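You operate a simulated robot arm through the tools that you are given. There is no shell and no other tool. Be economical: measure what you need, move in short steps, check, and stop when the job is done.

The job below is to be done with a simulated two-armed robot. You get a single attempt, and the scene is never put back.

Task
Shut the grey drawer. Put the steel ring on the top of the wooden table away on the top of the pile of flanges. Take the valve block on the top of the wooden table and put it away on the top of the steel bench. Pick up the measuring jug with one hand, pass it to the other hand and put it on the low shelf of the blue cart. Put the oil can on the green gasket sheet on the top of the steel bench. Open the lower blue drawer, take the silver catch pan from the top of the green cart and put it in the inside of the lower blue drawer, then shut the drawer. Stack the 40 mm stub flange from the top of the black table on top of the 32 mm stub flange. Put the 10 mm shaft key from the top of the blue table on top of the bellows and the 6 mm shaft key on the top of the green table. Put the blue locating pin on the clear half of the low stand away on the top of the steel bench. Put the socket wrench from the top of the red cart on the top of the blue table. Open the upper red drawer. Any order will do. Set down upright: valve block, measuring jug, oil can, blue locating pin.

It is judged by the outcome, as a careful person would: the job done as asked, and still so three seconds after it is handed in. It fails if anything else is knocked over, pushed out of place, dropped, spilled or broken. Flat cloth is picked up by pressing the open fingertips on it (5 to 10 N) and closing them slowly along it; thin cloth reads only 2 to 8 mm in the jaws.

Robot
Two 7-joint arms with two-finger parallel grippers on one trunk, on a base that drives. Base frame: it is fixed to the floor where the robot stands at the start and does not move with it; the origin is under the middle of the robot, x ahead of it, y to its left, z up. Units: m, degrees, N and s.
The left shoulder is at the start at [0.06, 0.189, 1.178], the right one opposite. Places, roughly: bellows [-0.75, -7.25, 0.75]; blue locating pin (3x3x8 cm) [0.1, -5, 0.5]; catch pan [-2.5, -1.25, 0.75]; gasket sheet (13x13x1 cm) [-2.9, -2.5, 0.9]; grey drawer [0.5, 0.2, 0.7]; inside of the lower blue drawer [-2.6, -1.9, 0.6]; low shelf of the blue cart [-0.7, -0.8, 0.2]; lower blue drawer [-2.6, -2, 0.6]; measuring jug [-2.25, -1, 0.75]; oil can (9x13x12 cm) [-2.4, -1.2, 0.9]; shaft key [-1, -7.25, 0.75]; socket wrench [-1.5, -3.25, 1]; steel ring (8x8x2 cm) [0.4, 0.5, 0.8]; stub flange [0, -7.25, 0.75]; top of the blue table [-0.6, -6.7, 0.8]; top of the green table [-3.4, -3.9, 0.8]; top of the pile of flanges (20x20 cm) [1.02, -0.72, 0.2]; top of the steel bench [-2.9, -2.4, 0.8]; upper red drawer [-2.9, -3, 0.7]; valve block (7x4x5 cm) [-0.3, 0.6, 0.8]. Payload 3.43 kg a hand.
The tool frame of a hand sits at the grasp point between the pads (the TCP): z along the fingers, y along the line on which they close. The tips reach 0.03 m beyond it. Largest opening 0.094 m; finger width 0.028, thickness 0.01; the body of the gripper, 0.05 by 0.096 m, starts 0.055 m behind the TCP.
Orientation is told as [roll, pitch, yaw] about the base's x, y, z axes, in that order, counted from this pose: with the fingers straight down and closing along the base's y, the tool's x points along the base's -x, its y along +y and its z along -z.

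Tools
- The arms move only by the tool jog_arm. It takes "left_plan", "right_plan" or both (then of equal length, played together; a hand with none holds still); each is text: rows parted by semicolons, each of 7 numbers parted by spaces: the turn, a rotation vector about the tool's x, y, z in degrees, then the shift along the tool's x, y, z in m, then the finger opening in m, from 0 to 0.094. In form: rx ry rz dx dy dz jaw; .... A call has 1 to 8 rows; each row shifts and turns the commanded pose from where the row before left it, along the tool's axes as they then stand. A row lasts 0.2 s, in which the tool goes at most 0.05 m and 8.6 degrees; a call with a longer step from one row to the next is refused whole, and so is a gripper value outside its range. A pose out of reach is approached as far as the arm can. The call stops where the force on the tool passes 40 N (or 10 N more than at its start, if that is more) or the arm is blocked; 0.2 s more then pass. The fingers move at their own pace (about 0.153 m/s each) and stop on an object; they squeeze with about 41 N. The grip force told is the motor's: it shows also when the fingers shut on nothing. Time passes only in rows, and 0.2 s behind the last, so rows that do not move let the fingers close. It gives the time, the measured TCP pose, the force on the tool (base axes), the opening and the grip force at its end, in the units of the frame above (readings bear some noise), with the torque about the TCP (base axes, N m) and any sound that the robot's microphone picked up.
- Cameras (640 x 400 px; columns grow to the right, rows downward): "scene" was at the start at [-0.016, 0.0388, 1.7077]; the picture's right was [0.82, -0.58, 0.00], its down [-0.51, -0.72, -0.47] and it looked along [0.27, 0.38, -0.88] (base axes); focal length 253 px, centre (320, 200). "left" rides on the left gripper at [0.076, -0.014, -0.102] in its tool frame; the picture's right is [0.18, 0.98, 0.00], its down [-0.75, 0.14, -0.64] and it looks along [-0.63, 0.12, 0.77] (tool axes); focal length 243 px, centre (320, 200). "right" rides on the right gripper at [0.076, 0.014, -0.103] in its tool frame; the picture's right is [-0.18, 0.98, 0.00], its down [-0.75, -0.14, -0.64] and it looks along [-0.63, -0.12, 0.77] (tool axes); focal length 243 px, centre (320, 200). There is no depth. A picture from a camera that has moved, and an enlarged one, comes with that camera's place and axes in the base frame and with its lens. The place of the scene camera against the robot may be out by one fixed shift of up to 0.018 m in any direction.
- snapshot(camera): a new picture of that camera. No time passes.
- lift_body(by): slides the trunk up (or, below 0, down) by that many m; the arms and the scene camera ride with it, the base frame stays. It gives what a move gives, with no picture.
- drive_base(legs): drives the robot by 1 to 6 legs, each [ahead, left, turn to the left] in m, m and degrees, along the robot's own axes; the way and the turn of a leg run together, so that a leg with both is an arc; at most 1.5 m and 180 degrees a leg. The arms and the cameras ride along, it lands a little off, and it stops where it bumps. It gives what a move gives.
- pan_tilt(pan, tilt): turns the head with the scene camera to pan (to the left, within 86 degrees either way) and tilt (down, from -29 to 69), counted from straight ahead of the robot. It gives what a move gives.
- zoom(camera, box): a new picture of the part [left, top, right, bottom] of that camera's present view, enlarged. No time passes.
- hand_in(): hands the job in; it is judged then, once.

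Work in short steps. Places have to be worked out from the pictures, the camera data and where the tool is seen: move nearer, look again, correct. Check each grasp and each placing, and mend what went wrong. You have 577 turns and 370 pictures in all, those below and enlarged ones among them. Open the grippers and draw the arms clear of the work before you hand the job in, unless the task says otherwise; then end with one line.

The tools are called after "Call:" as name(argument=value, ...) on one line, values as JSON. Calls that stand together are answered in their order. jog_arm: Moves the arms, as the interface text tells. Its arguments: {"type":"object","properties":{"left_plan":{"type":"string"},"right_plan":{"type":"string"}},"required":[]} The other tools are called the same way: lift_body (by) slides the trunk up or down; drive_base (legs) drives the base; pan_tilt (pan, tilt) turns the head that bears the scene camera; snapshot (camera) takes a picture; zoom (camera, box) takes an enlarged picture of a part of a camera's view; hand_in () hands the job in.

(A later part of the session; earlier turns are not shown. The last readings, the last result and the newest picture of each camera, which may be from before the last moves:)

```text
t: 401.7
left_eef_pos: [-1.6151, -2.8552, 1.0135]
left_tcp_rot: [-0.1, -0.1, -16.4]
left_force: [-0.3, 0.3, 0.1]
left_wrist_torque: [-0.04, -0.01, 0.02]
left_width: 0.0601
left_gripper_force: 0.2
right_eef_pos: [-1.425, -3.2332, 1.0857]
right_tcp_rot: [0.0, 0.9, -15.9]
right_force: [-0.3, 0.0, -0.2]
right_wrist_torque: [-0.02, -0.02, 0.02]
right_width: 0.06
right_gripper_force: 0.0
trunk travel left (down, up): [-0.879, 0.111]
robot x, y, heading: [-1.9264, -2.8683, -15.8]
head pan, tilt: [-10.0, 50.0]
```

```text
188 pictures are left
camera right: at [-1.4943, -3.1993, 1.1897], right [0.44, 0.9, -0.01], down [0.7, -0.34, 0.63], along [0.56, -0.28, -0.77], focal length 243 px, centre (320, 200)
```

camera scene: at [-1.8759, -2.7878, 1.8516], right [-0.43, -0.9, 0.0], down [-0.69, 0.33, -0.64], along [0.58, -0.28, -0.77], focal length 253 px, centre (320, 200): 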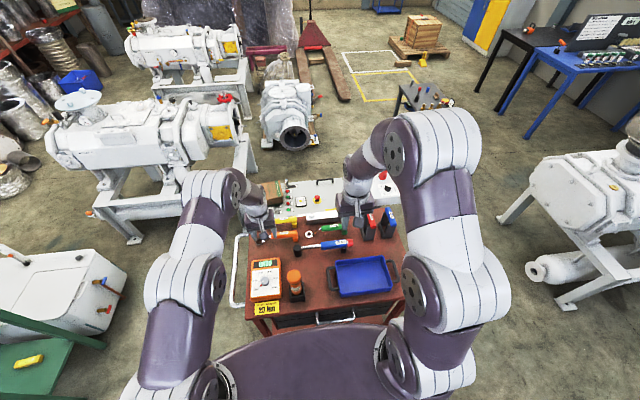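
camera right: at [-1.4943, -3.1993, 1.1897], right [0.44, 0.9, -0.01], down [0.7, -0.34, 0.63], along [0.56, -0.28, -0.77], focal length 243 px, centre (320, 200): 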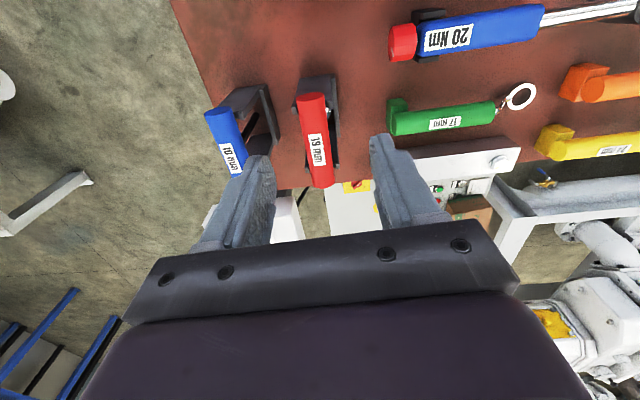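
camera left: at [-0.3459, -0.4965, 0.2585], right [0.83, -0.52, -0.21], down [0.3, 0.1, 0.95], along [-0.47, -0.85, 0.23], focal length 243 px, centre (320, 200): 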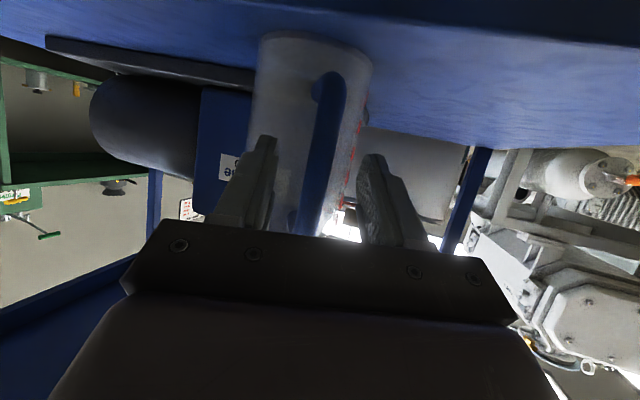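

Bar centre now ≈(-1.412,-3.243,1.00), slightly rotated. I correct, descend to TCP≈1.015, and check.

Call:
jog_arm(right_plan="0 0 4.5 -0.0152 -0.006 0 0.06; 0 0 0 0 0 0.03 0.06; 0 0 0 0 0 0.025 0.06; 0 0 0 0 0 0.015 0.06")

Call:
snapshot(camera="right")

Call:
zoom(camera="scene", box=[290, 150, 450, 270])

```text
t: 402.7
left_eef_pos: [-1.6146, -2.8539, 1.0145]
left_tcp_rot: [0.0, -0.1, -16.4]
left_force: [0.0, -0.6, -0.6]
left_wrist_torque: [0.0, -0.01, 0.0]
left_width: 0.0601
left_gripper_force: 0.0
right_eef_pos: [-1.4136, -3.2438, 1.0146]
right_tcp_rot: [-0.2, 0.9, -20.3]
right_force: [-0.9, 0.5, -1.2]
right_wrist_torque: [-0.02, 0.02, 0.02]
right_width: 0.0601
right_gripper_force: 0.0
trunk travel left (down, up): [-0.879, 0.111]
robot x, y, heading: [-1.9303, -2.8719, -15.5]
head pan, tilt: [-10.0, 50.0]
```

```text
187 pictures are left
camera right: at [-1.4789, -3.2034, 1.1193], right [0.51, 0.86, -0.01], down [0.67, -0.4, 0.63], along [0.54, -0.33, -0.78], focal length 243 px, centre (320, 200)
```

right: 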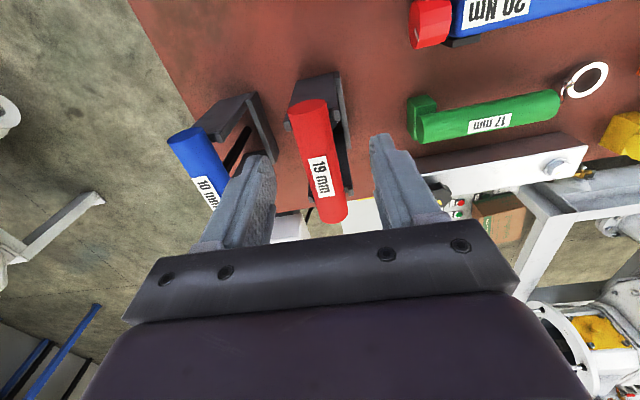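

```text
3.33 times, centred on (370, 210) of scene
camera zoom: at [-1.9076, -2.9027, 1.7515], right [-0.43, -0.9, 0.0], down [-0.69, 0.33, -0.64], along [0.58, -0.28, -0.77], focal length 844 px, centre (153, 167)
```

zoom: 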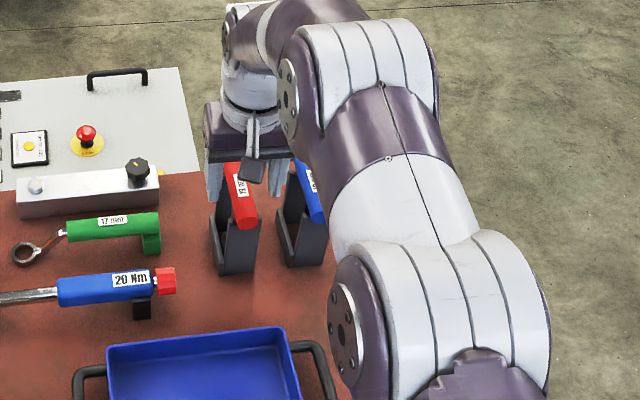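

Bar z≈0.98. I go 1.1 cm forward and 2.2 cm down, then close.

Call:
jog_arm(right_plan="0 0 0 -0.011 0.001 0.012 0.06; 0 0 0 0 0 0.01 0.06; 0 0 0 0 0 0 0.01; 0 0 0 0 0 0 0.01; 0 0 0 0 0 0 0.01")

Call:
snapshot(camera="right")

```text
t: 403.9
left_eef_pos: [-1.6133, -2.8567, 1.0122]
left_tcp_rot: [0.0, -0.2, -16.4]
left_force: [-0.4, 0.6, -0.7]
left_wrist_torque: [0.02, 0.01, -0.03]
left_width: 0.0603
left_gripper_force: 0.0
right_eef_pos: [-1.4045, -3.2461, 0.9939]
right_tcp_rot: [-0.2, 0.9, -20.3]
right_force: [-1.8, -1.3, -0.2]
right_wrist_torque: [-0.07, -0.04, -0.04]
right_width: 0.0249
right_gripper_force: 40.9
trunk travel left (down, up): [-0.879, 0.111]
robot x, y, heading: [-1.925, -2.873, -15.6]
head pan, tilt: [-10.0, 50.0]
```

```text
185 pictures are left
camera right: at [-1.4692, -3.2057, 1.0981], right [0.51, 0.86, -0.01], down [0.67, -0.4, 0.63], along [0.54, -0.33, -0.78], focal length 243 px, centre (320, 200)
```

right: 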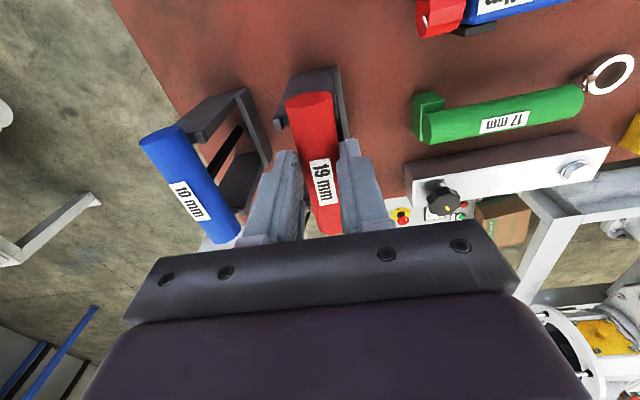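

Gripped (25 mm). I lift straight up with the trunk so the shaft leaves the holder without drift.

Call:
lift_body(by=0.11)

Call:
snapshot(camera="right")

Call:
zoom(camera="scene", box=[290, 150, 450, 270])

```text
t: 405.3
left_eef_pos: [-1.6144, -2.8557, 1.123]
left_tcp_rot: [-0.1, -0.1, -16.4]
left_force: [-0.9, 0.2, 0.7]
left_wrist_torque: [0.0, -0.01, -0.01]
left_width: 0.0598
left_gripper_force: 0.0
right_eef_pos: [-1.4037, -3.2457, 1.1043]
right_tcp_rot: [-0.2, 0.9, -20.3]
right_force: [0.2, 0.1, -3.1]
right_wrist_torque: [0.01, 0.01, 0.01]
right_width: 0.0249
right_gripper_force: 40.9
trunk travel left (down, up): [-0.989, 0.001]
robot x, y, heading: [-1.9262, -2.8728, -15.5]
head pan, tilt: [-10.0, 50.0]
```

```text
184 pictures are left
camera right: at [-1.4686, -3.2057, 1.2079], right [0.51, 0.86, -0.01], down [0.67, -0.4, 0.63], along [0.54, -0.33, -0.78], focal length 243 px, centre (320, 200)
```

right: 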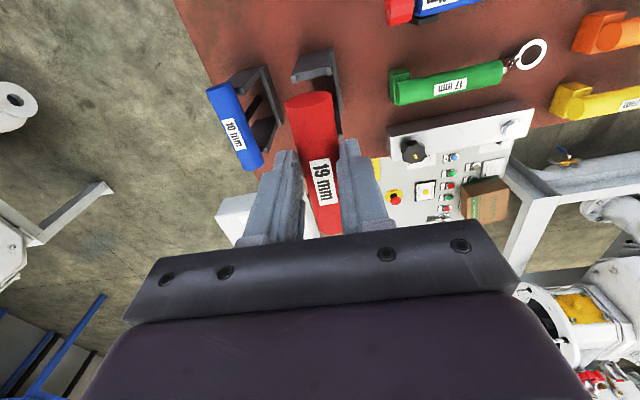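

```text
3.33 times, centred on (370, 210) of scene
camera zoom: at [-1.9073, -2.9027, 1.8615], right [-0.43, -0.9, 0.0], down [-0.69, 0.33, -0.64], along [0.58, -0.28, -0.77], focal length 844 px, centre (153, 167)
```

zoom: 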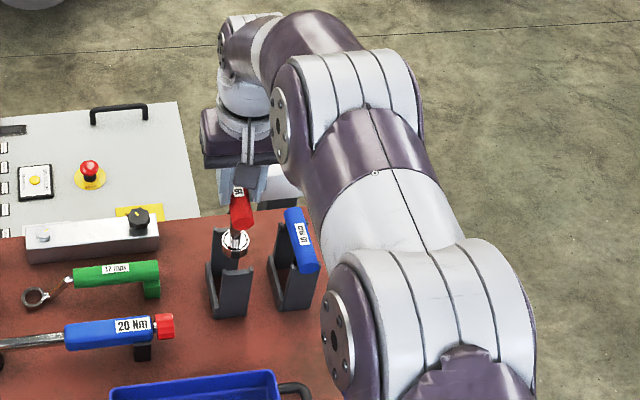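

The socket end is near the top of the holder. I raise the arm a bit more before moving off.

Call:
jog_arm(right_plan="0 0 0 0 0 -0.03 0.01; 0 0 0 0 0 -0.03 0.01; 0 0 0 0 0 0 0.01")

Call:
zoom(camera="scene", box=[290, 150, 450, 270])

```text
t: 406.1
left_eef_pos: [-1.6133, -2.8553, 1.1212]
left_tcp_rot: [0.0, -0.1, -16.3]
left_force: [0.3, -0.1, 1.0]
left_wrist_torque: [0.03, 0.0, -0.01]
left_width: 0.0601
left_gripper_force: 0.0
right_eef_pos: [-1.401, -3.2483, 1.1629]
right_tcp_rot: [-0.1, 0.9, -20.2]
right_force: [0.7, 0.0, -2.7]
right_wrist_torque: [-0.01, 0.03, 0.03]
right_width: 0.0245
right_gripper_force: 40.9
trunk travel left (down, up): [-0.989, 0.001]
robot x, y, heading: [-1.9243, -2.8726, -15.7]
head pan, tilt: [-10.0, 50.0]
```

```text
3.33 times, centred on (370, 210) of scene
camera zoom: at [-1.9068, -2.9031, 1.8615], right [-0.43, -0.9, 0.0], down [-0.69, 0.33, -0.64], along [0.58, -0.28, -0.77], focal length 844 px, centre (153, 167)
```

zoom: 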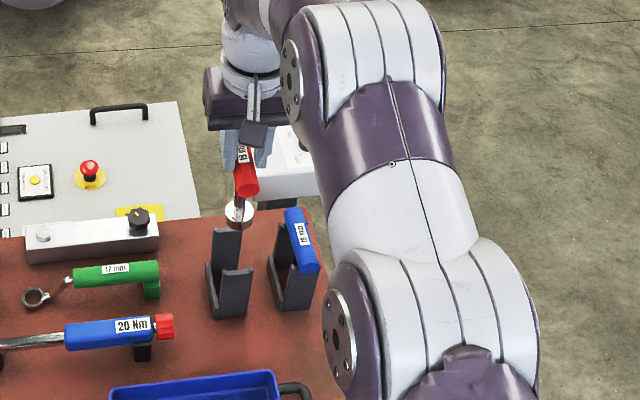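

Wrench lifted clear of its holder. I draw the right hand back, then drive south past the red cart, east, and on toward the tables.

Call:
jog_arm(right_plan="0 0 0 0.04 0 0 0.01; 0 0 0 0.04 0 0 0.01; 0 0 0 0.04 0 0 0.01; 0 0 0 0.04 0.01 0 0.01; 0 0 0 0.04 0.01 0 0.01")

Call:
drive_base(legs=[[0, -1.0, 0], [1.2, -0.05, 0], [0, 0, -60]])

Call:
pan_tilt(pan=0, tilt=25)

Call:
snapshot(camera="scene")

```text
t: 407.3
left_eef_pos: [-1.6145, -2.8541, 1.122]
left_tcp_rot: [-0.1, -0.1, -16.4]
left_force: [0.7, 0.2, -0.5]
left_wrist_torque: [-0.01, 0.0, -0.02]
left_width: 0.0599
left_gripper_force: 0.1
right_eef_pos: [-1.5841, -3.1565, 1.166]
right_tcp_rot: [-0.3, 0.8, -20.3]
right_force: [-0.4, 0.1, -2.3]
right_wrist_torque: [0.01, 0.01, 0.0]
right_width: 0.0247
right_gripper_force: 41.2
trunk travel left (down, up): [-0.989, 0.001]
robot x, y, heading: [-1.9248, -2.8707, -15.6]
head pan, tilt: [-10.0, 50.0]
```

```text
t: 420.8
left_eef_pos: [-0.8694, -4.4509, 1.1219]
left_tcp_rot: [-0.2, -0.1, -75.9]
left_force: [-0.4, 0.4, 0.4]
left_wrist_torque: [0.0, 0.03, 0.02]
left_width: 0.0601
left_gripper_force: 0.0
right_eef_pos: [-1.1149, -4.6299, 1.1646]
right_tcp_rot: [-0.2, 0.9, -80.0]
right_force: [0.0, -0.1, -1.5]
right_wrist_torque: [0.03, 0.0, 0.02]
right_width: 0.0241
right_gripper_force: 41.1
trunk travel left (down, up): [-0.989, 0.001]
robot x, y, heading: [-1.0414, -4.1835, -75.6]
head pan, tilt: [-10.0, 50.0]
```

```text
t: 421.6
left_eef_pos: [-0.8693, -4.45, 1.1223]
left_tcp_rot: [0.0, -0.1, -76.0]
left_force: [-0.6, 0.9, 0.2]
left_wrist_torque: [-0.01, -0.02, 0.01]
left_width: 0.06
left_gripper_force: 0.0
right_eef_pos: [-1.1153, -4.6305, 1.1658]
right_tcp_rot: [-0.3, 0.8, -80.1]
right_force: [-0.7, -0.2, -1.7]
right_wrist_torque: [0.04, -0.02, 0.02]
right_width: 0.024
right_gripper_force: 41.1
trunk travel left (down, up): [-0.989, 0.001]
robot x, y, heading: [-1.0395, -4.1909, -75.4]
head pan, tilt: [0.0, 25.0]
```

```text
181 pictures are left
camera scene: at [-1.0267, -4.234, 1.8989], right [-0.97, -0.25, 0.0], down [-0.11, 0.41, -0.91], along [0.23, -0.88, -0.42], focal length 253 px, centre (320, 200)
```

scene: 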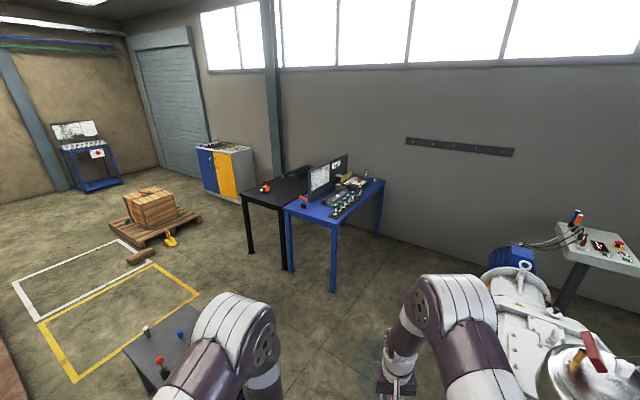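

Clear path. I drive down the west side of the blue table and turn to face it.

Call:
drive_base(legs=[[1.3, -0.56, 0], [0, 0, 55]])

Call:
pan_tilt(pan=-30, tilt=30)

Call:
snapshot(camera="scene")

```text
t: 431.2
left_eef_pos: [-0.9191, -5.6019, 1.1225]
left_tcp_rot: [0.0, -0.2, -20.1]
left_force: [-0.7, -0.2, 1.0]
left_wrist_torque: [0.01, 0.0, -0.04]
left_width: 0.06
left_gripper_force: 0.1
right_eef_pos: [-0.9081, -5.9069, 1.1634]
right_tcp_rot: [-0.2, 0.9, -24.1]
right_force: [-0.1, 0.7, -2.4]
right_wrist_torque: [0.02, 0.03, 0.02]
right_width: 0.0237
right_gripper_force: 40.9
trunk travel left (down, up): [-0.989, 0.001]
robot x, y, heading: [-1.2336, -5.5977, -19.2]
head pan, tilt: [0.0, 25.0]
```

```text
t: 432.2
left_eef_pos: [-0.9192, -5.6029, 1.1214]
left_tcp_rot: [-0.1, -0.1, -20.0]
left_force: [0.3, -0.1, -0.5]
left_wrist_torque: [-0.01, 0.0, 0.01]
left_width: 0.0598
left_gripper_force: 0.0
right_eef_pos: [-0.9075, -5.9059, 1.1641]
right_tcp_rot: [-0.2, 0.8, -24.0]
right_force: [-0.2, -0.2, -2.8]
right_wrist_torque: [0.01, 0.04, -0.02]
right_width: 0.0239
right_gripper_force: 40.9
trunk travel left (down, up): [-0.989, 0.001]
robot x, y, heading: [-1.2331, -5.5956, -19.3]
head pan, tilt: [-30.0, 30.0]
```

```text
180 pictures are left
camera scene: at [-1.2227, -5.6608, 1.8911], right [-0.76, -0.65, 0.0], down [-0.33, 0.38, -0.87], along [0.56, -0.66, -0.5], focal length 253 px, centre (320, 200)
```

scene: 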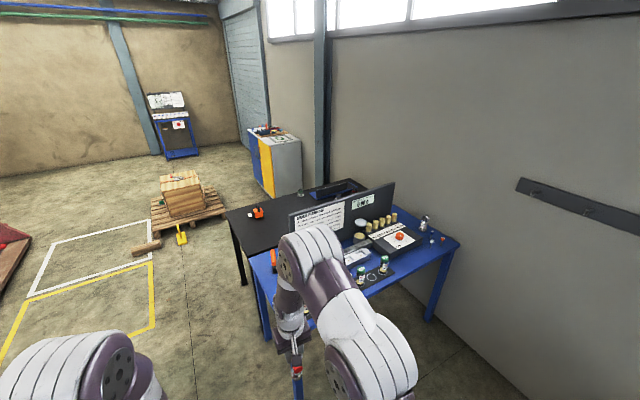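

Call:
drive_base(legs=[[0, -0.8, 0]])

Call:
pan_tilt(pan=-5, tilt=40)

Call:
snapshot(camera="scene")

```text
t: 436.4
left_eef_pos: [-1.1802, -6.3456, 1.1216]
left_tcp_rot: [0.0, 0.0, -20.0]
left_force: [-0.4, 0.7, 0.1]
left_wrist_torque: [-0.04, 0.05, -0.01]
left_width: 0.0599
left_gripper_force: 0.1
right_eef_pos: [-1.1698, -6.6485, 1.1652]
right_tcp_rot: [-0.2, 0.9, -24.1]
right_force: [0.2, 0.7, -2.8]
right_wrist_torque: [0.02, 0.02, -0.01]
right_width: 0.0232
right_gripper_force: 40.7
trunk travel left (down, up): [-0.989, 0.001]
robot x, y, heading: [-1.4953, -6.3396, -19.2]
head pan, tilt: [-30.0, 30.0]
```

```text
t: 437.3
left_eef_pos: [-1.18, -6.3466, 1.123]
left_tcp_rot: [0.0, -0.1, -20.1]
left_force: [0.7, -0.6, 0.2]
left_wrist_torque: [-0.01, 0.0, 0.02]
left_width: 0.0601
left_gripper_force: 0.1
right_eef_pos: [-1.1693, -6.6502, 1.1645]
right_tcp_rot: [-0.2, 0.9, -24.1]
right_force: [-0.6, 0.4, -1.1]
right_wrist_torque: [-0.01, 0.04, 0.04]
right_width: 0.023
right_gripper_force: 41.4
trunk travel left (down, up): [-0.989, 0.001]
robot x, y, heading: [-1.4925, -6.3383, -19.3]
head pan, tilt: [-5.0, 40.0]
```

```text
179 pictures are left
camera scene: at [-1.4657, -6.3719, 1.8757], right [-0.41, -0.91, 0.0], down [-0.59, 0.27, -0.77], along [0.7, -0.32, -0.64], focal length 253 px, centre (320, 200)
```

scene: 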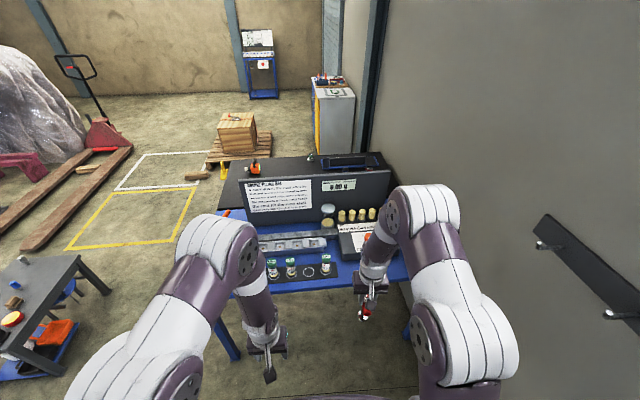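

The grip width of the wrench is slowly shrinking, so I should lay it down soon. I zoom on the blue table to find a free spot.

Call:
zoom(camera="scene", box=[200, 150, 460, 320])

Call:
snapshot(camera="right")

Call:
snapshot(camera="left")

```text
2.35 times, centred on (330, 235) of scene
camera zoom: at [-1.4657, -6.3719, 1.8757], right [-0.41, -0.91, 0.0], down [-0.59, 0.27, -0.77], along [0.7, -0.32, -0.64], focal length 596 px, centre (296, 118)
```

zoom: 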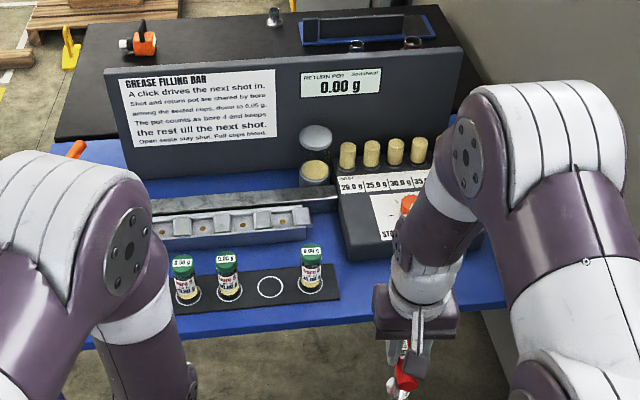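

```text
177 pictures are left
camera right: at [-1.2321, -6.6064, 1.2688], right [0.57, 0.82, -0.01], down [0.64, -0.44, 0.63], along [0.52, -0.36, -0.78], focal length 243 px, centre (320, 200)
```

right: 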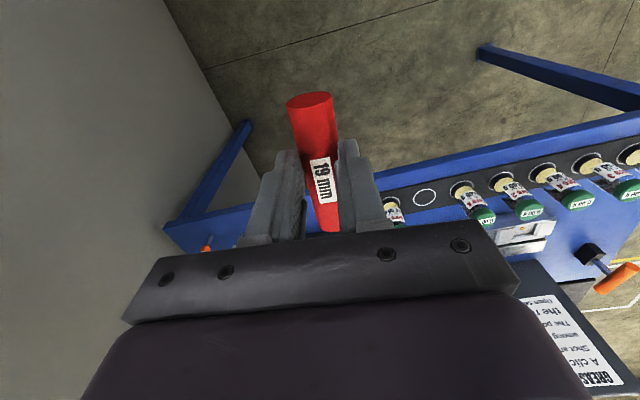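

```text
176 pictures are left
camera left: at [-1.2577, -6.3348, 1.2242], right [0.17, 0.99, 0.0], down [0.75, -0.13, 0.64], along [0.63, -0.11, -0.77], focal length 243 px, centre (320, 200)
```

left: 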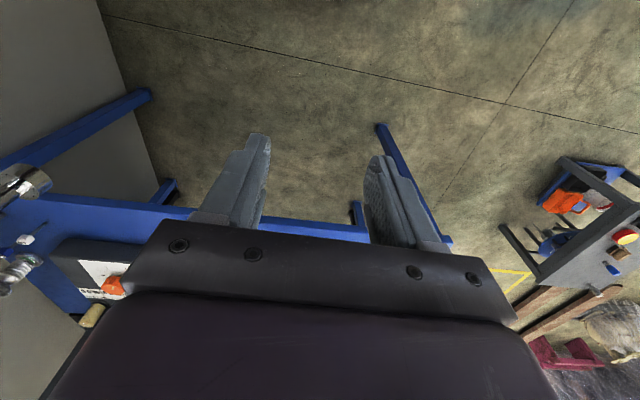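

Call:
drive_base(legs=[[0.0, -0.3, 0]])

Call:
pan_tilt(pan=-5, tilt=48)

Call:
snapshot(camera="scene")

Call:
snapshot(camera="right")

```text
t: 439.4
left_eef_pos: [-1.2805, -6.6337, 1.1215]
left_tcp_rot: [-0.1, -0.1, -20.1]
left_force: [-0.2, 0.0, 0.7]
left_wrist_torque: [0.03, 0.0, 0.02]
left_width: 0.0597
left_gripper_force: 0.1
right_eef_pos: [-1.2693, -6.9372, 1.1655]
right_tcp_rot: [-0.4, 0.9, -24.1]
right_force: [-0.6, 0.4, -2.5]
right_wrist_torque: [0.02, 0.01, 0.01]
right_width: 0.0229
right_gripper_force: 40.9
trunk travel left (down, up): [-0.989, 0.001]
robot x, y, heading: [-1.5928, -6.6291, -19.6]
head pan, tilt: [-5.0, 40.0]
```

```text
t: 440.1
left_eef_pos: [-1.2812, -6.6336, 1.123]
left_tcp_rot: [-0.2, -0.1, -20.1]
left_force: [-0.3, -0.9, -0.6]
left_wrist_torque: [0.01, 0.01, 0.01]
left_width: 0.0599
left_gripper_force: 0.1
right_eef_pos: [-1.2703, -6.9379, 1.1641]
right_tcp_rot: [-0.2, 0.9, -24.1]
right_force: [0.5, -0.1, -1.1]
right_wrist_torque: [-0.01, 0.03, 0.0]
right_width: 0.0228
right_gripper_force: 41.6
trunk travel left (down, up): [-0.989, 0.001]
robot x, y, heading: [-1.5929, -6.63, -19.5]
head pan, tilt: [-5.0, 48.0]
```

```text
175 pictures are left
camera scene: at [-1.5722, -6.6565, 1.8643], right [-0.41, -0.91, 0.0], down [-0.68, 0.31, -0.67], along [0.61, -0.28, -0.74], focal length 253 px, centre (320, 200)
```

scene: 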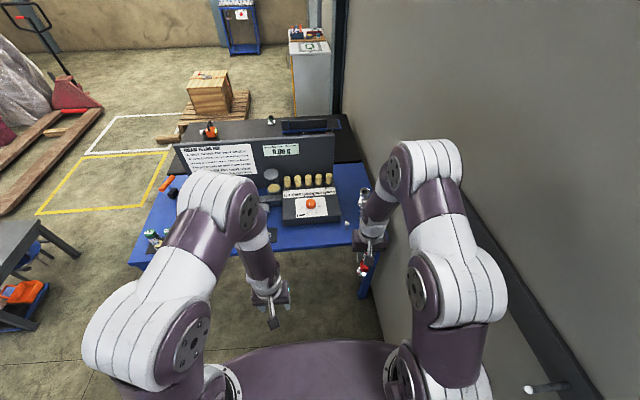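

```text
174 pictures are left
camera right: at [-1.333, -6.8937, 1.2688], right [0.57, 0.82, -0.01], down [0.64, -0.44, 0.63], along [0.52, -0.36, -0.78], focal length 243 px, centre (320, 200)
```

right: 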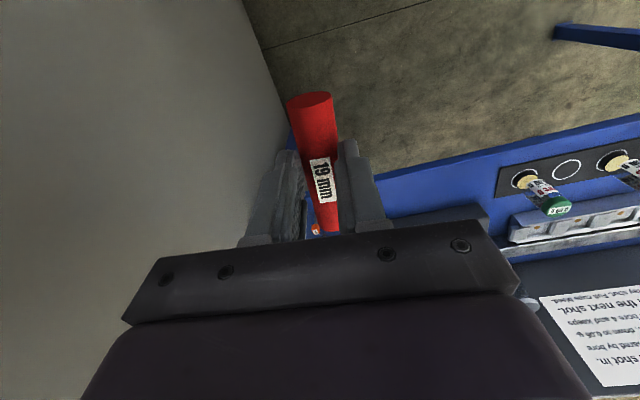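

Call:
zoom(camera="scene", box=[120, 110, 400, 290])

Call:
snapshot(camera="left")

```text
2.22 times, centred on (260, 200) of scene
camera zoom: at [-1.5722, -6.6565, 1.8643], right [-0.41, -0.91, 0.0], down [-0.68, 0.31, -0.67], along [0.61, -0.28, -0.74], focal length 563 px, centre (453, 200)
```

zoom: 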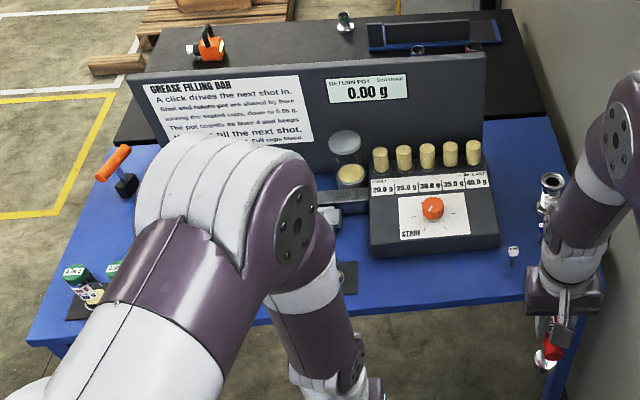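

```text
172 pictures are left
camera left: at [-1.3587, -6.6223, 1.2241], right [0.17, 0.99, 0.0], down [0.75, -0.13, 0.64], along [0.63, -0.11, -0.77], focal length 243 px, centre (320, 200)
```

left: 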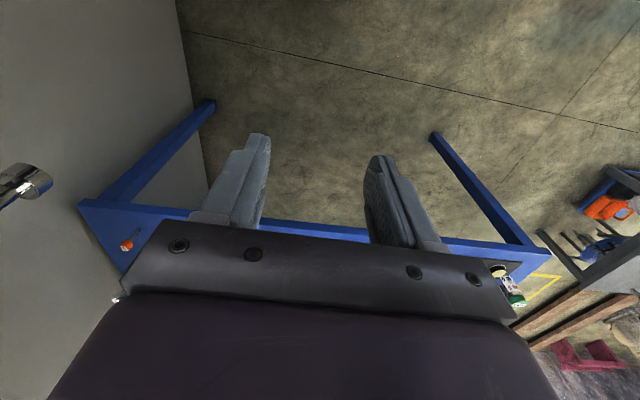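

The free spot is the strip in front of the black dispenser box (≈(-0.893,-6.911)). To lay the T-wrench down, I tilt the right hand 75° about the bar's axis, so its shaft points left along the table edge.

Call:
jog_arm(right_plan="-8.3 0 0 0 0 0 0.0; -8.3 0 0 0 0 0 0.0; -8.3 0 0 0 0 0 0.0; -8.3 0 0 0 0 0 0.0; -8.3 0 0 0 0 0 0.0; -8.3 0 0 0 0 0 0.0; -8.3 0 0 0 0 0 0.0; -8.3 0 0 0 0 0 0.0")

Call:
snapshot(camera="scene")

Call:
snapshot(camera="right")

```text
t: 441.9
left_eef_pos: [-1.2826, -6.634, 1.123]
left_tcp_rot: [0.0, -0.2, -20.0]
left_force: [0.0, 0.2, 0.1]
left_wrist_torque: [-0.02, 0.0, -0.01]
left_width: 0.0599
left_gripper_force: 0.0
right_eef_pos: [-1.2773, -6.9268, 1.1592]
right_tcp_rot: [52.4, 0.7, -24.2]
right_force: [-0.3, -0.2, -2.7]
right_wrist_torque: [-0.04, 0.08, 0.03]
right_width: 0.0224
right_gripper_force: 40.8
right hand out of reach, approached as far as the arm can: row 7, 8
trunk travel left (down, up): [-0.989, 0.001]
robot x, y, heading: [-1.5925, -6.6294, -19.4]
head pan, tilt: [-5.0, 48.0]
```

```text
171 pictures are left
camera scene: at [-1.5732, -6.6556, 1.8643], right [-0.41, -0.91, 0.0], down [-0.68, 0.31, -0.67], along [0.61, -0.28, -0.74], focal length 253 px, centre (320, 200)
```

scene: 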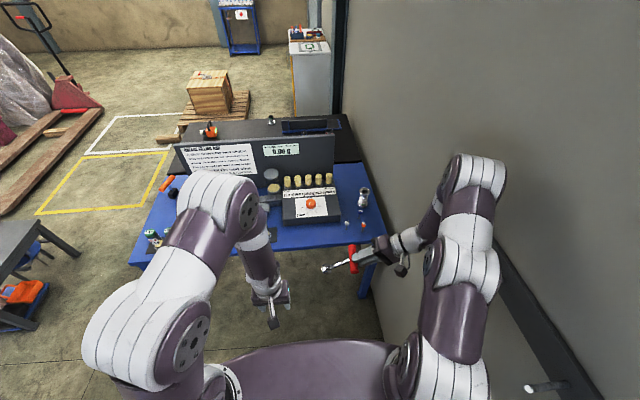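

```text
170 pictures are left
camera right: at [-1.3762, -6.9623, 1.2353], right [0.42, 0.47, 0.78], down [0.45, -0.85, 0.27], along [0.79, 0.23, -0.57], focal length 243 px, centre (320, 200)
```

right: 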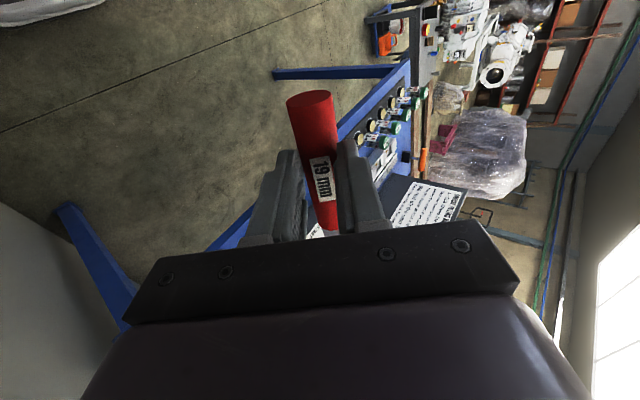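

Call:
zoom(camera="scene", box=[270, 160, 400, 280])

```text
3.33 times, centred on (335, 220) of scene
camera zoom: at [-1.5732, -6.6556, 1.8643], right [-0.41, -0.91, 0.0], down [-0.68, 0.31, -0.67], along [0.61, -0.28, -0.74], focal length 844 px, centre (270, 133)
```

zoom: 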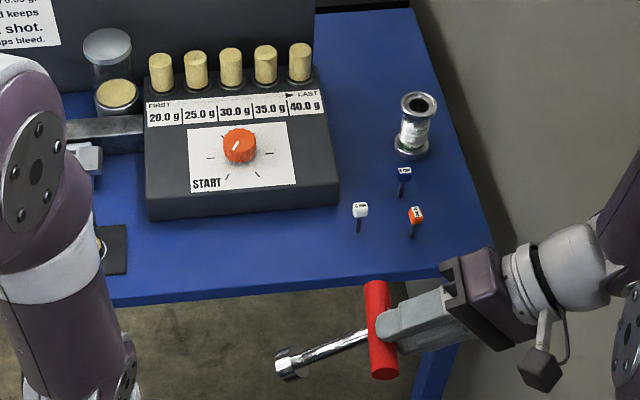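

Call:
zoom(camera="scene", box=[330, 205, 375, 235])

```text
13.33 times, centred on (352, 220) of scene
camera zoom: at [-1.5732, -6.6556, 1.8643], right [-0.41, -0.91, 0.0], down [-0.68, 0.31, -0.67], along [0.61, -0.28, -0.74], focal length 3377 px, centre (-113, -67)
```

zoom: 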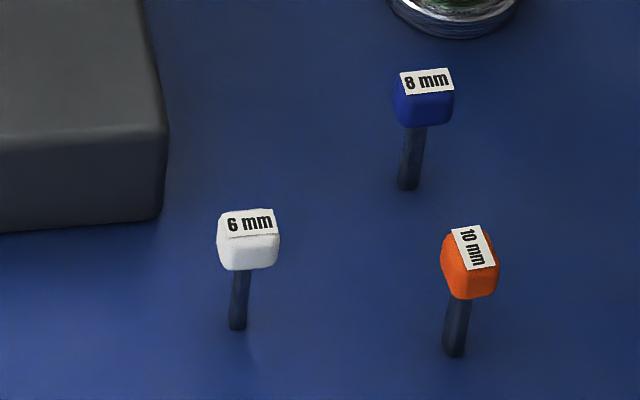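

Keys identified: white = 6 mm, blue = 8 mm, orange = 10 mm; the flanged silver tube is the bellows. The tilt stopped at 52°; moving the hand left should allow more tilt.

Call:
jog_arm(right_plan="0 0 0 0 0.0247 0.0315 0.0; 0 0 0 0 0.0247 0.0315 0.0; 0 0 0 0 0.0247 0.0315 0.0; -8.3 0 0 0 0 0 0; -8.3 0 0 0 0 0 0; -6 0 0 0 0 0 0; 0 0 0 0 0 0 0")

Call:
zoom(camera="scene", box=[240, 160, 420, 300])

```text
t: 443.4
left_eef_pos: [-1.2809, -6.6346, 1.1228]
left_tcp_rot: [-0.1, 0.0, -20.1]
left_force: [0.0, 0.5, -0.1]
left_wrist_torque: [0.0, 0.02, 0.01]
left_width: 0.0599
left_gripper_force: 0.0
right_eef_pos: [-1.2269, -6.819, 1.1602]
right_tcp_rot: [54.9, 0.9, -24.2]
right_force: [0.0, 0.6, -2.7]
right_wrist_torque: [-0.06, 0.04, -0.02]
right_width: 0.0221
right_gripper_force: 41.2
right hand out of reach, approached as far as the arm can: row 4, 5, 6
trunk travel left (down, up): [-0.989, 0.001]
robot x, y, heading: [-1.5957, -6.6311, -19.3]
head pan, tilt: [-5.0, 48.0]
```

```text
2.86 times, centred on (330, 230) of scene
camera zoom: at [-1.5717, -6.6576, 1.8642], right [-0.41, -0.91, 0.0], down [-0.68, 0.31, -0.67], along [0.61, -0.28, -0.74], focal length 724 px, centre (291, 114)
```

zoom: 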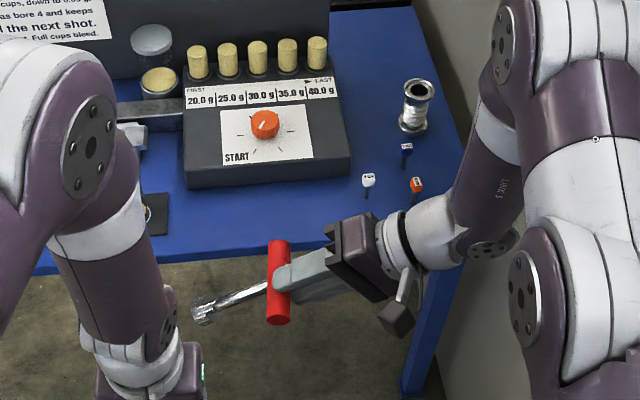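

I'll let the wrench swivel in the grip as it is pressed down. I pull the left hand back, drive 0.33 m ahead, and lower the trunk.

Call:
jog_arm(left_plan="0 0 0 0.04 0.01 0 0.06; 0 0 0 0.04 0.01 0 0.06; 0 0 0 0.03 0.01 0 0.06")

Call:
drive_base(legs=[[0.33, 0, 0]])

Call:
lift_body(by=-0.15)

Call:
zoom(camera="scene", box=[220, 140, 440, 310])

Call:
snapshot(camera="right")

```text
t: 443.9
left_eef_pos: [-1.3118, -6.6144, 1.1277]
left_tcp_rot: [-0.7, -2.0, -20.4]
left_force: [13.0, -2.6, 7.2]
left_wrist_torque: [0.44, 2.15, -0.21]
left_width: 0.0601
left_gripper_force: 0.0
right_eef_pos: [-1.2293, -6.8184, 1.1596]
right_tcp_rot: [54.9, 0.6, -24.2]
right_force: [0.6, -0.9, -2.7]
right_wrist_torque: [-0.05, 0.05, -0.05]
right_width: 0.0222
right_gripper_force: 41.3
trunk travel left (down, up): [-0.989, 0.001]
robot x, y, heading: [-1.5961, -6.6284, -19.5]
head pan, tilt: [-5.0, 48.0]
stopped in row 2 (left hand): the force on the tool passed its limit at 109 N (the readings are from after the stop); the commanded pose is now the measured one
```

```text
t: 446.1
left_eef_pos: [-0.9964, -6.7244, 1.1261]
left_tcp_rot: [-0.6, -2.0, -20.2]
left_force: [35.0, -15.3, -2.3]
left_wrist_torque: [1.51, 3.42, 0.55]
left_width: 0.0599
left_gripper_force: 0.1
right_eef_pos: [-0.9134, -6.9286, 1.1604]
right_tcp_rot: [54.9, 0.5, -23.9]
right_force: [-0.7, -0.6, -2.0]
right_wrist_torque: [-0.09, 0.07, 0.0]
right_width: 0.0219
right_gripper_force: 40.5
trunk travel left (down, up): [-0.989, 0.001]
robot x, y, heading: [-1.2793, -6.7398, -19.1]
head pan, tilt: [-5.0, 48.0]
```

```text
t: 447.9
left_eef_pos: [-0.993, -6.7243, 0.9758]
left_tcp_rot: [-0.8, -2.0, -20.2]
left_force: [10.4, -5.3, 4.3]
left_wrist_torque: [0.69, 1.69, 0.2]
left_width: 0.06
left_gripper_force: 0.1
right_eef_pos: [-0.9112, -6.9285, 1.0098]
right_tcp_rot: [54.9, 0.7, -24.1]
right_force: [0.1, 0.9, -2.0]
right_wrist_torque: [-0.1, 0.03, -0.01]
right_width: 0.0212
right_gripper_force: 41.3
trunk travel left (down, up): [-0.839, 0.151]
robot x, y, heading: [-1.2765, -6.7432, -19.1]
head pan, tilt: [-5.0, 48.0]
```

```text
2.35 times, centred on (330, 225) of scene
camera zoom: at [-1.2571, -6.7669, 1.7143], right [-0.41, -0.91, 0.0], down [-0.68, 0.31, -0.67], along [0.61, -0.27, -0.74], focal length 596 px, centre (296, 141)
```

zoom: 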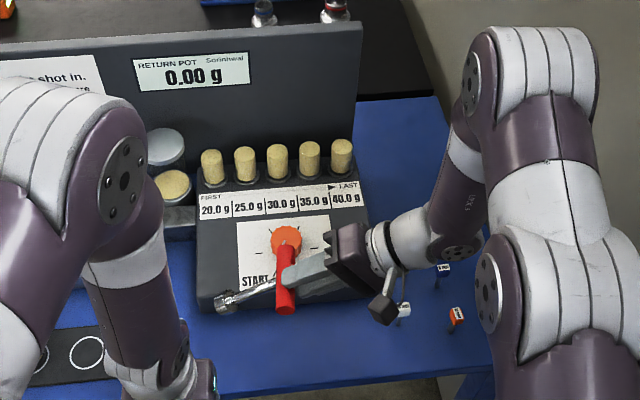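

```text
165 pictures are left
camera right: at [-1.012, -6.9662, 1.082], right [0.41, 0.44, 0.8], down [0.44, -0.86, 0.24], along [0.8, 0.26, -0.55], focal length 243 px, centre (320, 200)
```

right: 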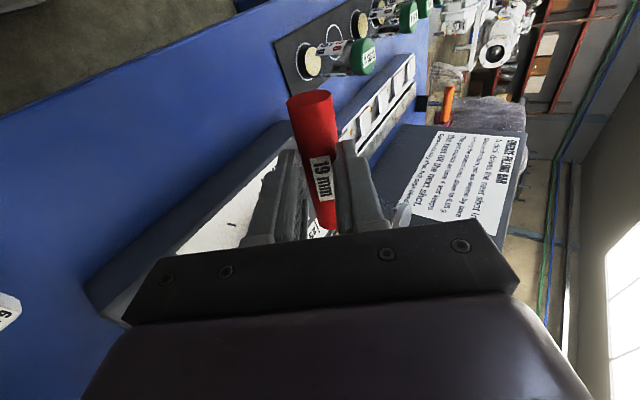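

The bar is over the strip with clearance to the box. I relieve the left hand's contact with my own body, then lower further.

Call:
jog_arm(left_plan="0 0 0 -0.015 0 0 0.06; 0 0 0 0 0 0 0.06")

Call:
lift_body(by=-0.08)

Call:
zoom(camera="scene", box=[220, 140, 440, 310])

Call:
snapshot(camera="left")

```text
t: 448.5
left_eef_pos: [-0.9801, -6.7311, 0.976]
left_tcp_rot: [-0.6, -1.9, -20.2]
left_force: [-0.8, -0.3, 0.7]
left_wrist_torque: [-0.02, 0.01, -0.02]
left_width: 0.0603
left_gripper_force: 0.2
right_eef_pos: [-0.9123, -6.928, 1.0096]
right_tcp_rot: [55.0, 0.7, -24.0]
right_force: [0.0, 0.2, -2.8]
right_wrist_torque: [-0.07, 0.04, 0.02]
right_width: 0.0215
right_gripper_force: 40.9
trunk travel left (down, up): [-0.839, 0.151]
robot x, y, heading: [-1.2788, -6.7394, -19.1]
head pan, tilt: [-5.0, 48.0]
```

```text
t: 449.6
left_eef_pos: [-0.9804, -6.7313, 0.8961]
left_tcp_rot: [-0.7, -1.8, -20.3]
left_force: [0.9, 0.2, -0.5]
left_wrist_torque: [0.0, 0.01, -0.02]
left_width: 0.0601
left_gripper_force: 0.1
right_eef_pos: [-0.9115, -6.9287, 0.9301]
right_tcp_rot: [54.9, 0.7, -24.1]
right_force: [0.1, -0.4, -2.2]
right_wrist_torque: [-0.07, 0.05, -0.02]
right_width: 0.0207
right_gripper_force: 41.4
trunk travel left (down, up): [-0.759, 0.231]
robot x, y, heading: [-1.2765, -6.7396, -19.2]
head pan, tilt: [-5.0, 48.0]
```

```text
2.35 times, centred on (330, 225) of scene
camera zoom: at [-1.2571, -6.7669, 1.6343], right [-0.41, -0.91, 0.0], down [-0.68, 0.31, -0.67], along [0.61, -0.27, -0.74], focal length 596 px, centre (296, 141)
```

zoom: 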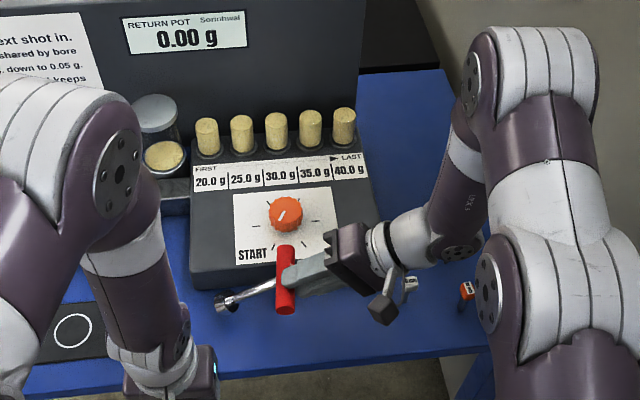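

```text
163 pictures are left
camera left: at [-1.0596, -6.7167, 0.9963], right [0.17, 0.99, -0.02], down [0.74, -0.11, 0.67], along [0.65, -0.13, -0.75], focal length 243 px, centre (320, 200)
```

left: 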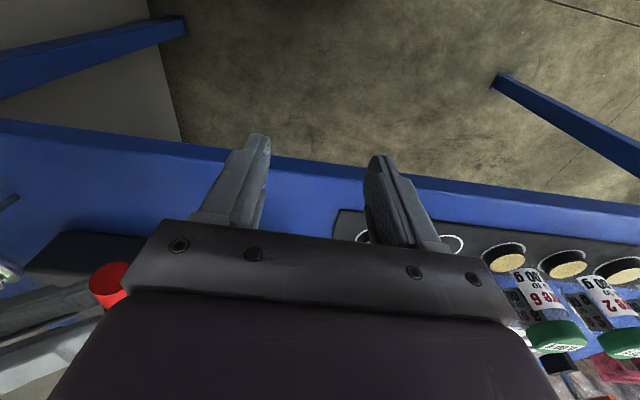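

I shift 3 cm left to keep away from the 6 mm key, and lower with the arm until the socket touches.

Call:
jog_arm(right_plan="0 0 0 0.003 0.0172 0.0246 0.0; 0 0 0 0 -0.0123 0.0086 0; 0 0 0 0 -0.0123 0.0086 0; 0 0 0 0 -0.0082 0.0057 0; 0 0 0 0 -0.0082 0.0057 0; 0 0 0 0 -0.0082 0.0057 0; 0 0 0 0 -0.0082 0.0057 0")

Call:
zoom(camera="scene", box=[220, 140, 440, 310])

```text
t: 451.2
left_eef_pos: [-0.9795, -6.7315, 0.8969]
left_tcp_rot: [-0.7, -1.9, -20.2]
left_force: [-0.1, -0.5, -0.4]
left_wrist_torque: [0.01, 0.0, -0.01]
left_width: 0.0601
left_gripper_force: 0.0
right_eef_pos: [-0.9042, -6.8996, 0.8597]
right_tcp_rot: [54.8, 0.7, -24.1]
right_force: [-0.3, 0.5, -0.9]
right_wrist_torque: [0.01, 0.0, 0.02]
right_width: 0.0001
right_gripper_force: 33.1
trunk travel left (down, up): [-0.759, 0.231]
robot x, y, heading: [-1.2798, -6.7385, -19.0]
head pan, tilt: [-5.0, 48.0]
```

```text
2.35 times, centred on (330, 225) of scene
camera zoom: at [-1.2569, -6.7669, 1.6343], right [-0.41, -0.91, 0.0], down [-0.68, 0.31, -0.67], along [0.61, -0.27, -0.74], focal length 596 px, centre (296, 141)
```

zoom: 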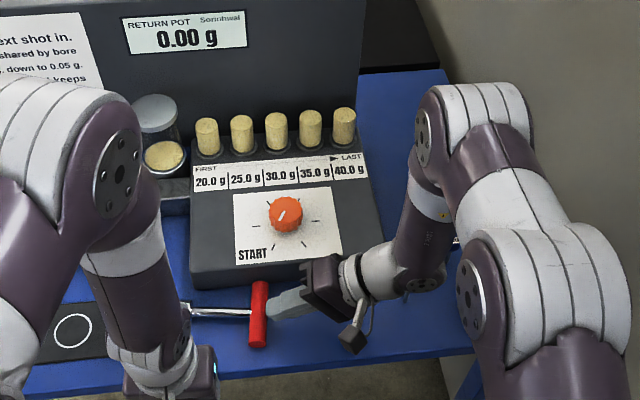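

The wrench has swivelled out of the grip and lies flat on the blue table. I lift the right hand away and look.

Call:
jog_arm(right_plan="0 0 0 0 0.0287 -0.02 0.03; 0 0 0 0 0.0287 -0.02 0.03; 0 0 0 0 0.0287 -0.02 0.03; 0 0 0 0 0.0287 -0.02 0.03; 8.3 0 0 0 0 0 0.03; 8.3 0 0 0 0 0 0.03; 8.3 0 0 0 0 0 0.03; 8.3 0 0 0 0 0 0.03")

Call:
lift_body(by=0.2)

Call:
jog_arm(right_plan="8.3 0 0 0 0 0 0.03; 8.3 0 0 0 0 0 0.03; 5 0 0 0 0 0 0.03; 0 0 0 0.03 0 0 0.03; 0 0 0 0.03 0 0 0.03; 0 0 0 0 0 0 0.03")

Call:
snapshot(camera="scene")

Call:
snapshot(camera="right")

```text
t: 453.1
left_eef_pos: [-0.9808, -6.729, 0.8969]
left_tcp_rot: [-0.8, -2.1, -20.2]
left_force: [-0.4, 0.8, -0.4]
left_wrist_torque: [-0.01, -0.07, 0.02]
left_width: 0.06
left_gripper_force: 0.0
right_eef_pos: [-0.9009, -6.9, 1.0006]
right_tcp_rot: [21.6, 0.6, -24.1]
right_force: [0.2, 0.7, -0.2]
right_wrist_torque: [0.02, 0.03, -0.01]
right_width: 0.03
right_gripper_force: 0.0
trunk travel left (down, up): [-0.759, 0.231]
robot x, y, heading: [-1.2797, -6.7405, -19.2]
head pan, tilt: [-5.0, 48.0]
```

```text
t: 455.2
left_eef_pos: [-0.9798, -6.7314, 1.0973]
left_tcp_rot: [-0.7, -1.9, -20.2]
left_force: [-0.1, 0.3, 0.4]
left_wrist_torque: [0.01, 0.03, -0.04]
left_width: 0.0597
left_gripper_force: 0.1
right_eef_pos: [-0.9008, -6.901, 1.2004]
right_tcp_rot: [21.7, 0.8, -24.2]
right_force: [0.2, 0.5, -0.3]
right_wrist_torque: [0.01, -0.01, 0.02]
right_width: 0.0298
right_gripper_force: 0.1
trunk travel left (down, up): [-0.959, 0.031]
robot x, y, heading: [-1.2811, -6.7402, -19.3]
head pan, tilt: [-5.0, 48.0]
```

```text
t: 456.6
left_eef_pos: [-0.9783, -6.7309, 1.0976]
left_tcp_rot: [-0.7, -1.9, -20.1]
left_force: [-0.5, 0.1, -0.3]
left_wrist_torque: [-0.01, 0.0, 0.02]
left_width: 0.0599
left_gripper_force: 0.1
right_eef_pos: [-0.9552, -6.8772, 1.2021]
right_tcp_rot: [0.1, 0.8, -24.1]
right_force: [0.5, 0.1, -0.2]
right_wrist_torque: [0.0, 0.02, 0.0]
right_width: 0.0299
right_gripper_force: 0.1
trunk travel left (down, up): [-0.959, 0.031]
robot x, y, heading: [-1.2788, -6.7406, -19.3]
head pan, tilt: [-5.0, 48.0]
```

```text
161 pictures are left
camera scene: at [-1.2557, -6.7673, 1.8342], right [-0.41, -0.91, 0.0], down [-0.68, 0.31, -0.67], along [0.61, -0.27, -0.74], focal length 253 px, centre (320, 200)
```

scene: 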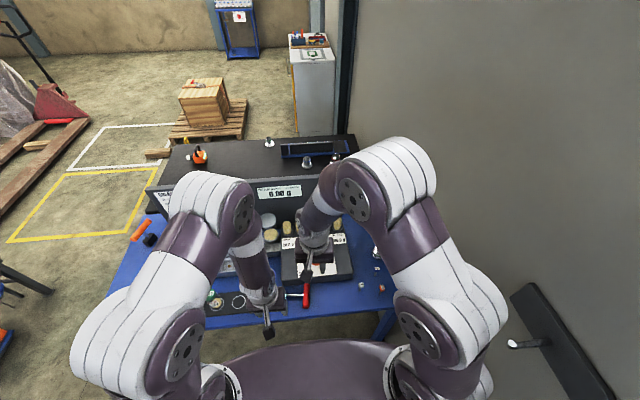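

```text
160 pictures are left
camera right: at [-1.0189, -6.8324, 1.3063], right [0.57, 0.82, 0.0], down [0.64, -0.44, 0.63], along [0.52, -0.36, -0.78], focal length 243 px, centre (320, 200)
```

right: 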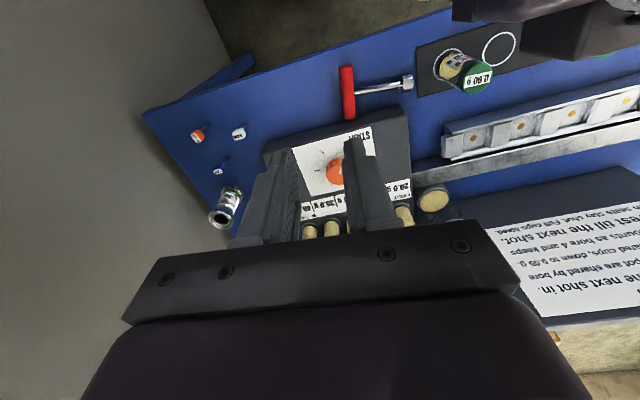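

The wrench lies well on the table. Next the 10 mm (orange) key: I bring the right hand above it for a closer look.

Call:
jog_arm(right_plan="0 0 0 -0.0133 -0.038 0 0.05; 0 0 0 -0.0133 -0.038 0 0.05; 0 0 0 -0.0133 -0.038 0 0.05; 0 0 0 -0.0133 -0.038 0 0.05; 0 0 0 -0.0133 -0.038 0 0.05; 0 0 0 -0.0133 -0.038 0 0.05; 0 0 0 -0.0133 -0.038 0.02 0.05; 0 0 0 0 0 0.03 0.05")

Call:
snapshot(camera="right")

Call:
snapshot(camera="scene")

```text
t: 458.4
left_eef_pos: [-0.9789, -6.7311, 1.0962]
left_tcp_rot: [-0.7, -2.0, -20.1]
left_force: [0.0, 0.3, -0.8]
left_wrist_torque: [0.02, -0.01, 0.0]
left_width: 0.0601
left_gripper_force: 0.1
right_eef_pos: [-0.9794, -7.1575, 1.1496]
right_tcp_rot: [0.1, 0.7, -24.1]
right_force: [-0.3, -0.3, 0.1]
right_wrist_torque: [-0.01, 0.04, -0.03]
right_width: 0.0501
right_gripper_force: 0.0
trunk travel left (down, up): [-0.959, 0.031]
robot x, y, heading: [-1.279, -6.7398, -19.2]
head pan, tilt: [-5.0, 48.0]
```

```text
159 pictures are left
camera right: at [-1.0424, -7.1136, 1.2527], right [0.57, 0.82, 0.0], down [0.64, -0.44, 0.63], along [0.52, -0.36, -0.77], focal length 243 px, centre (320, 200)
```

right: 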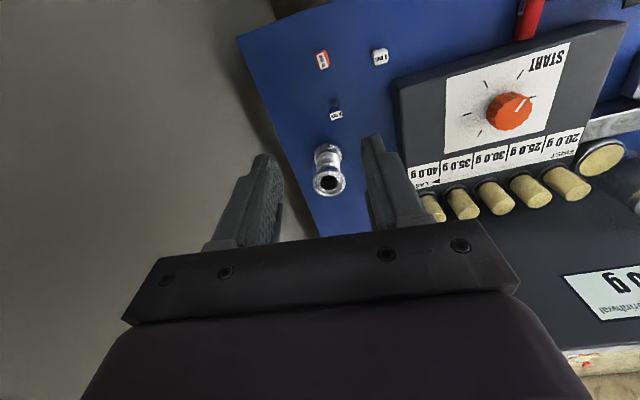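

```text
158 pictures are left
camera scene: at [-1.256, -6.7674, 1.8343], right [-0.41, -0.91, 0.0], down [-0.68, 0.31, -0.67], along [0.61, -0.27, -0.74], focal length 253 px, centre (320, 200)
```

scene: 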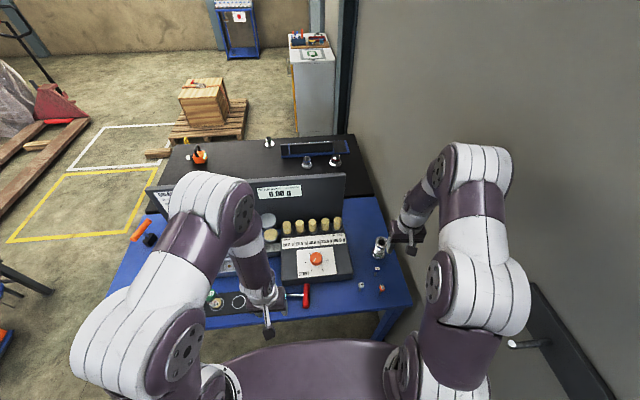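

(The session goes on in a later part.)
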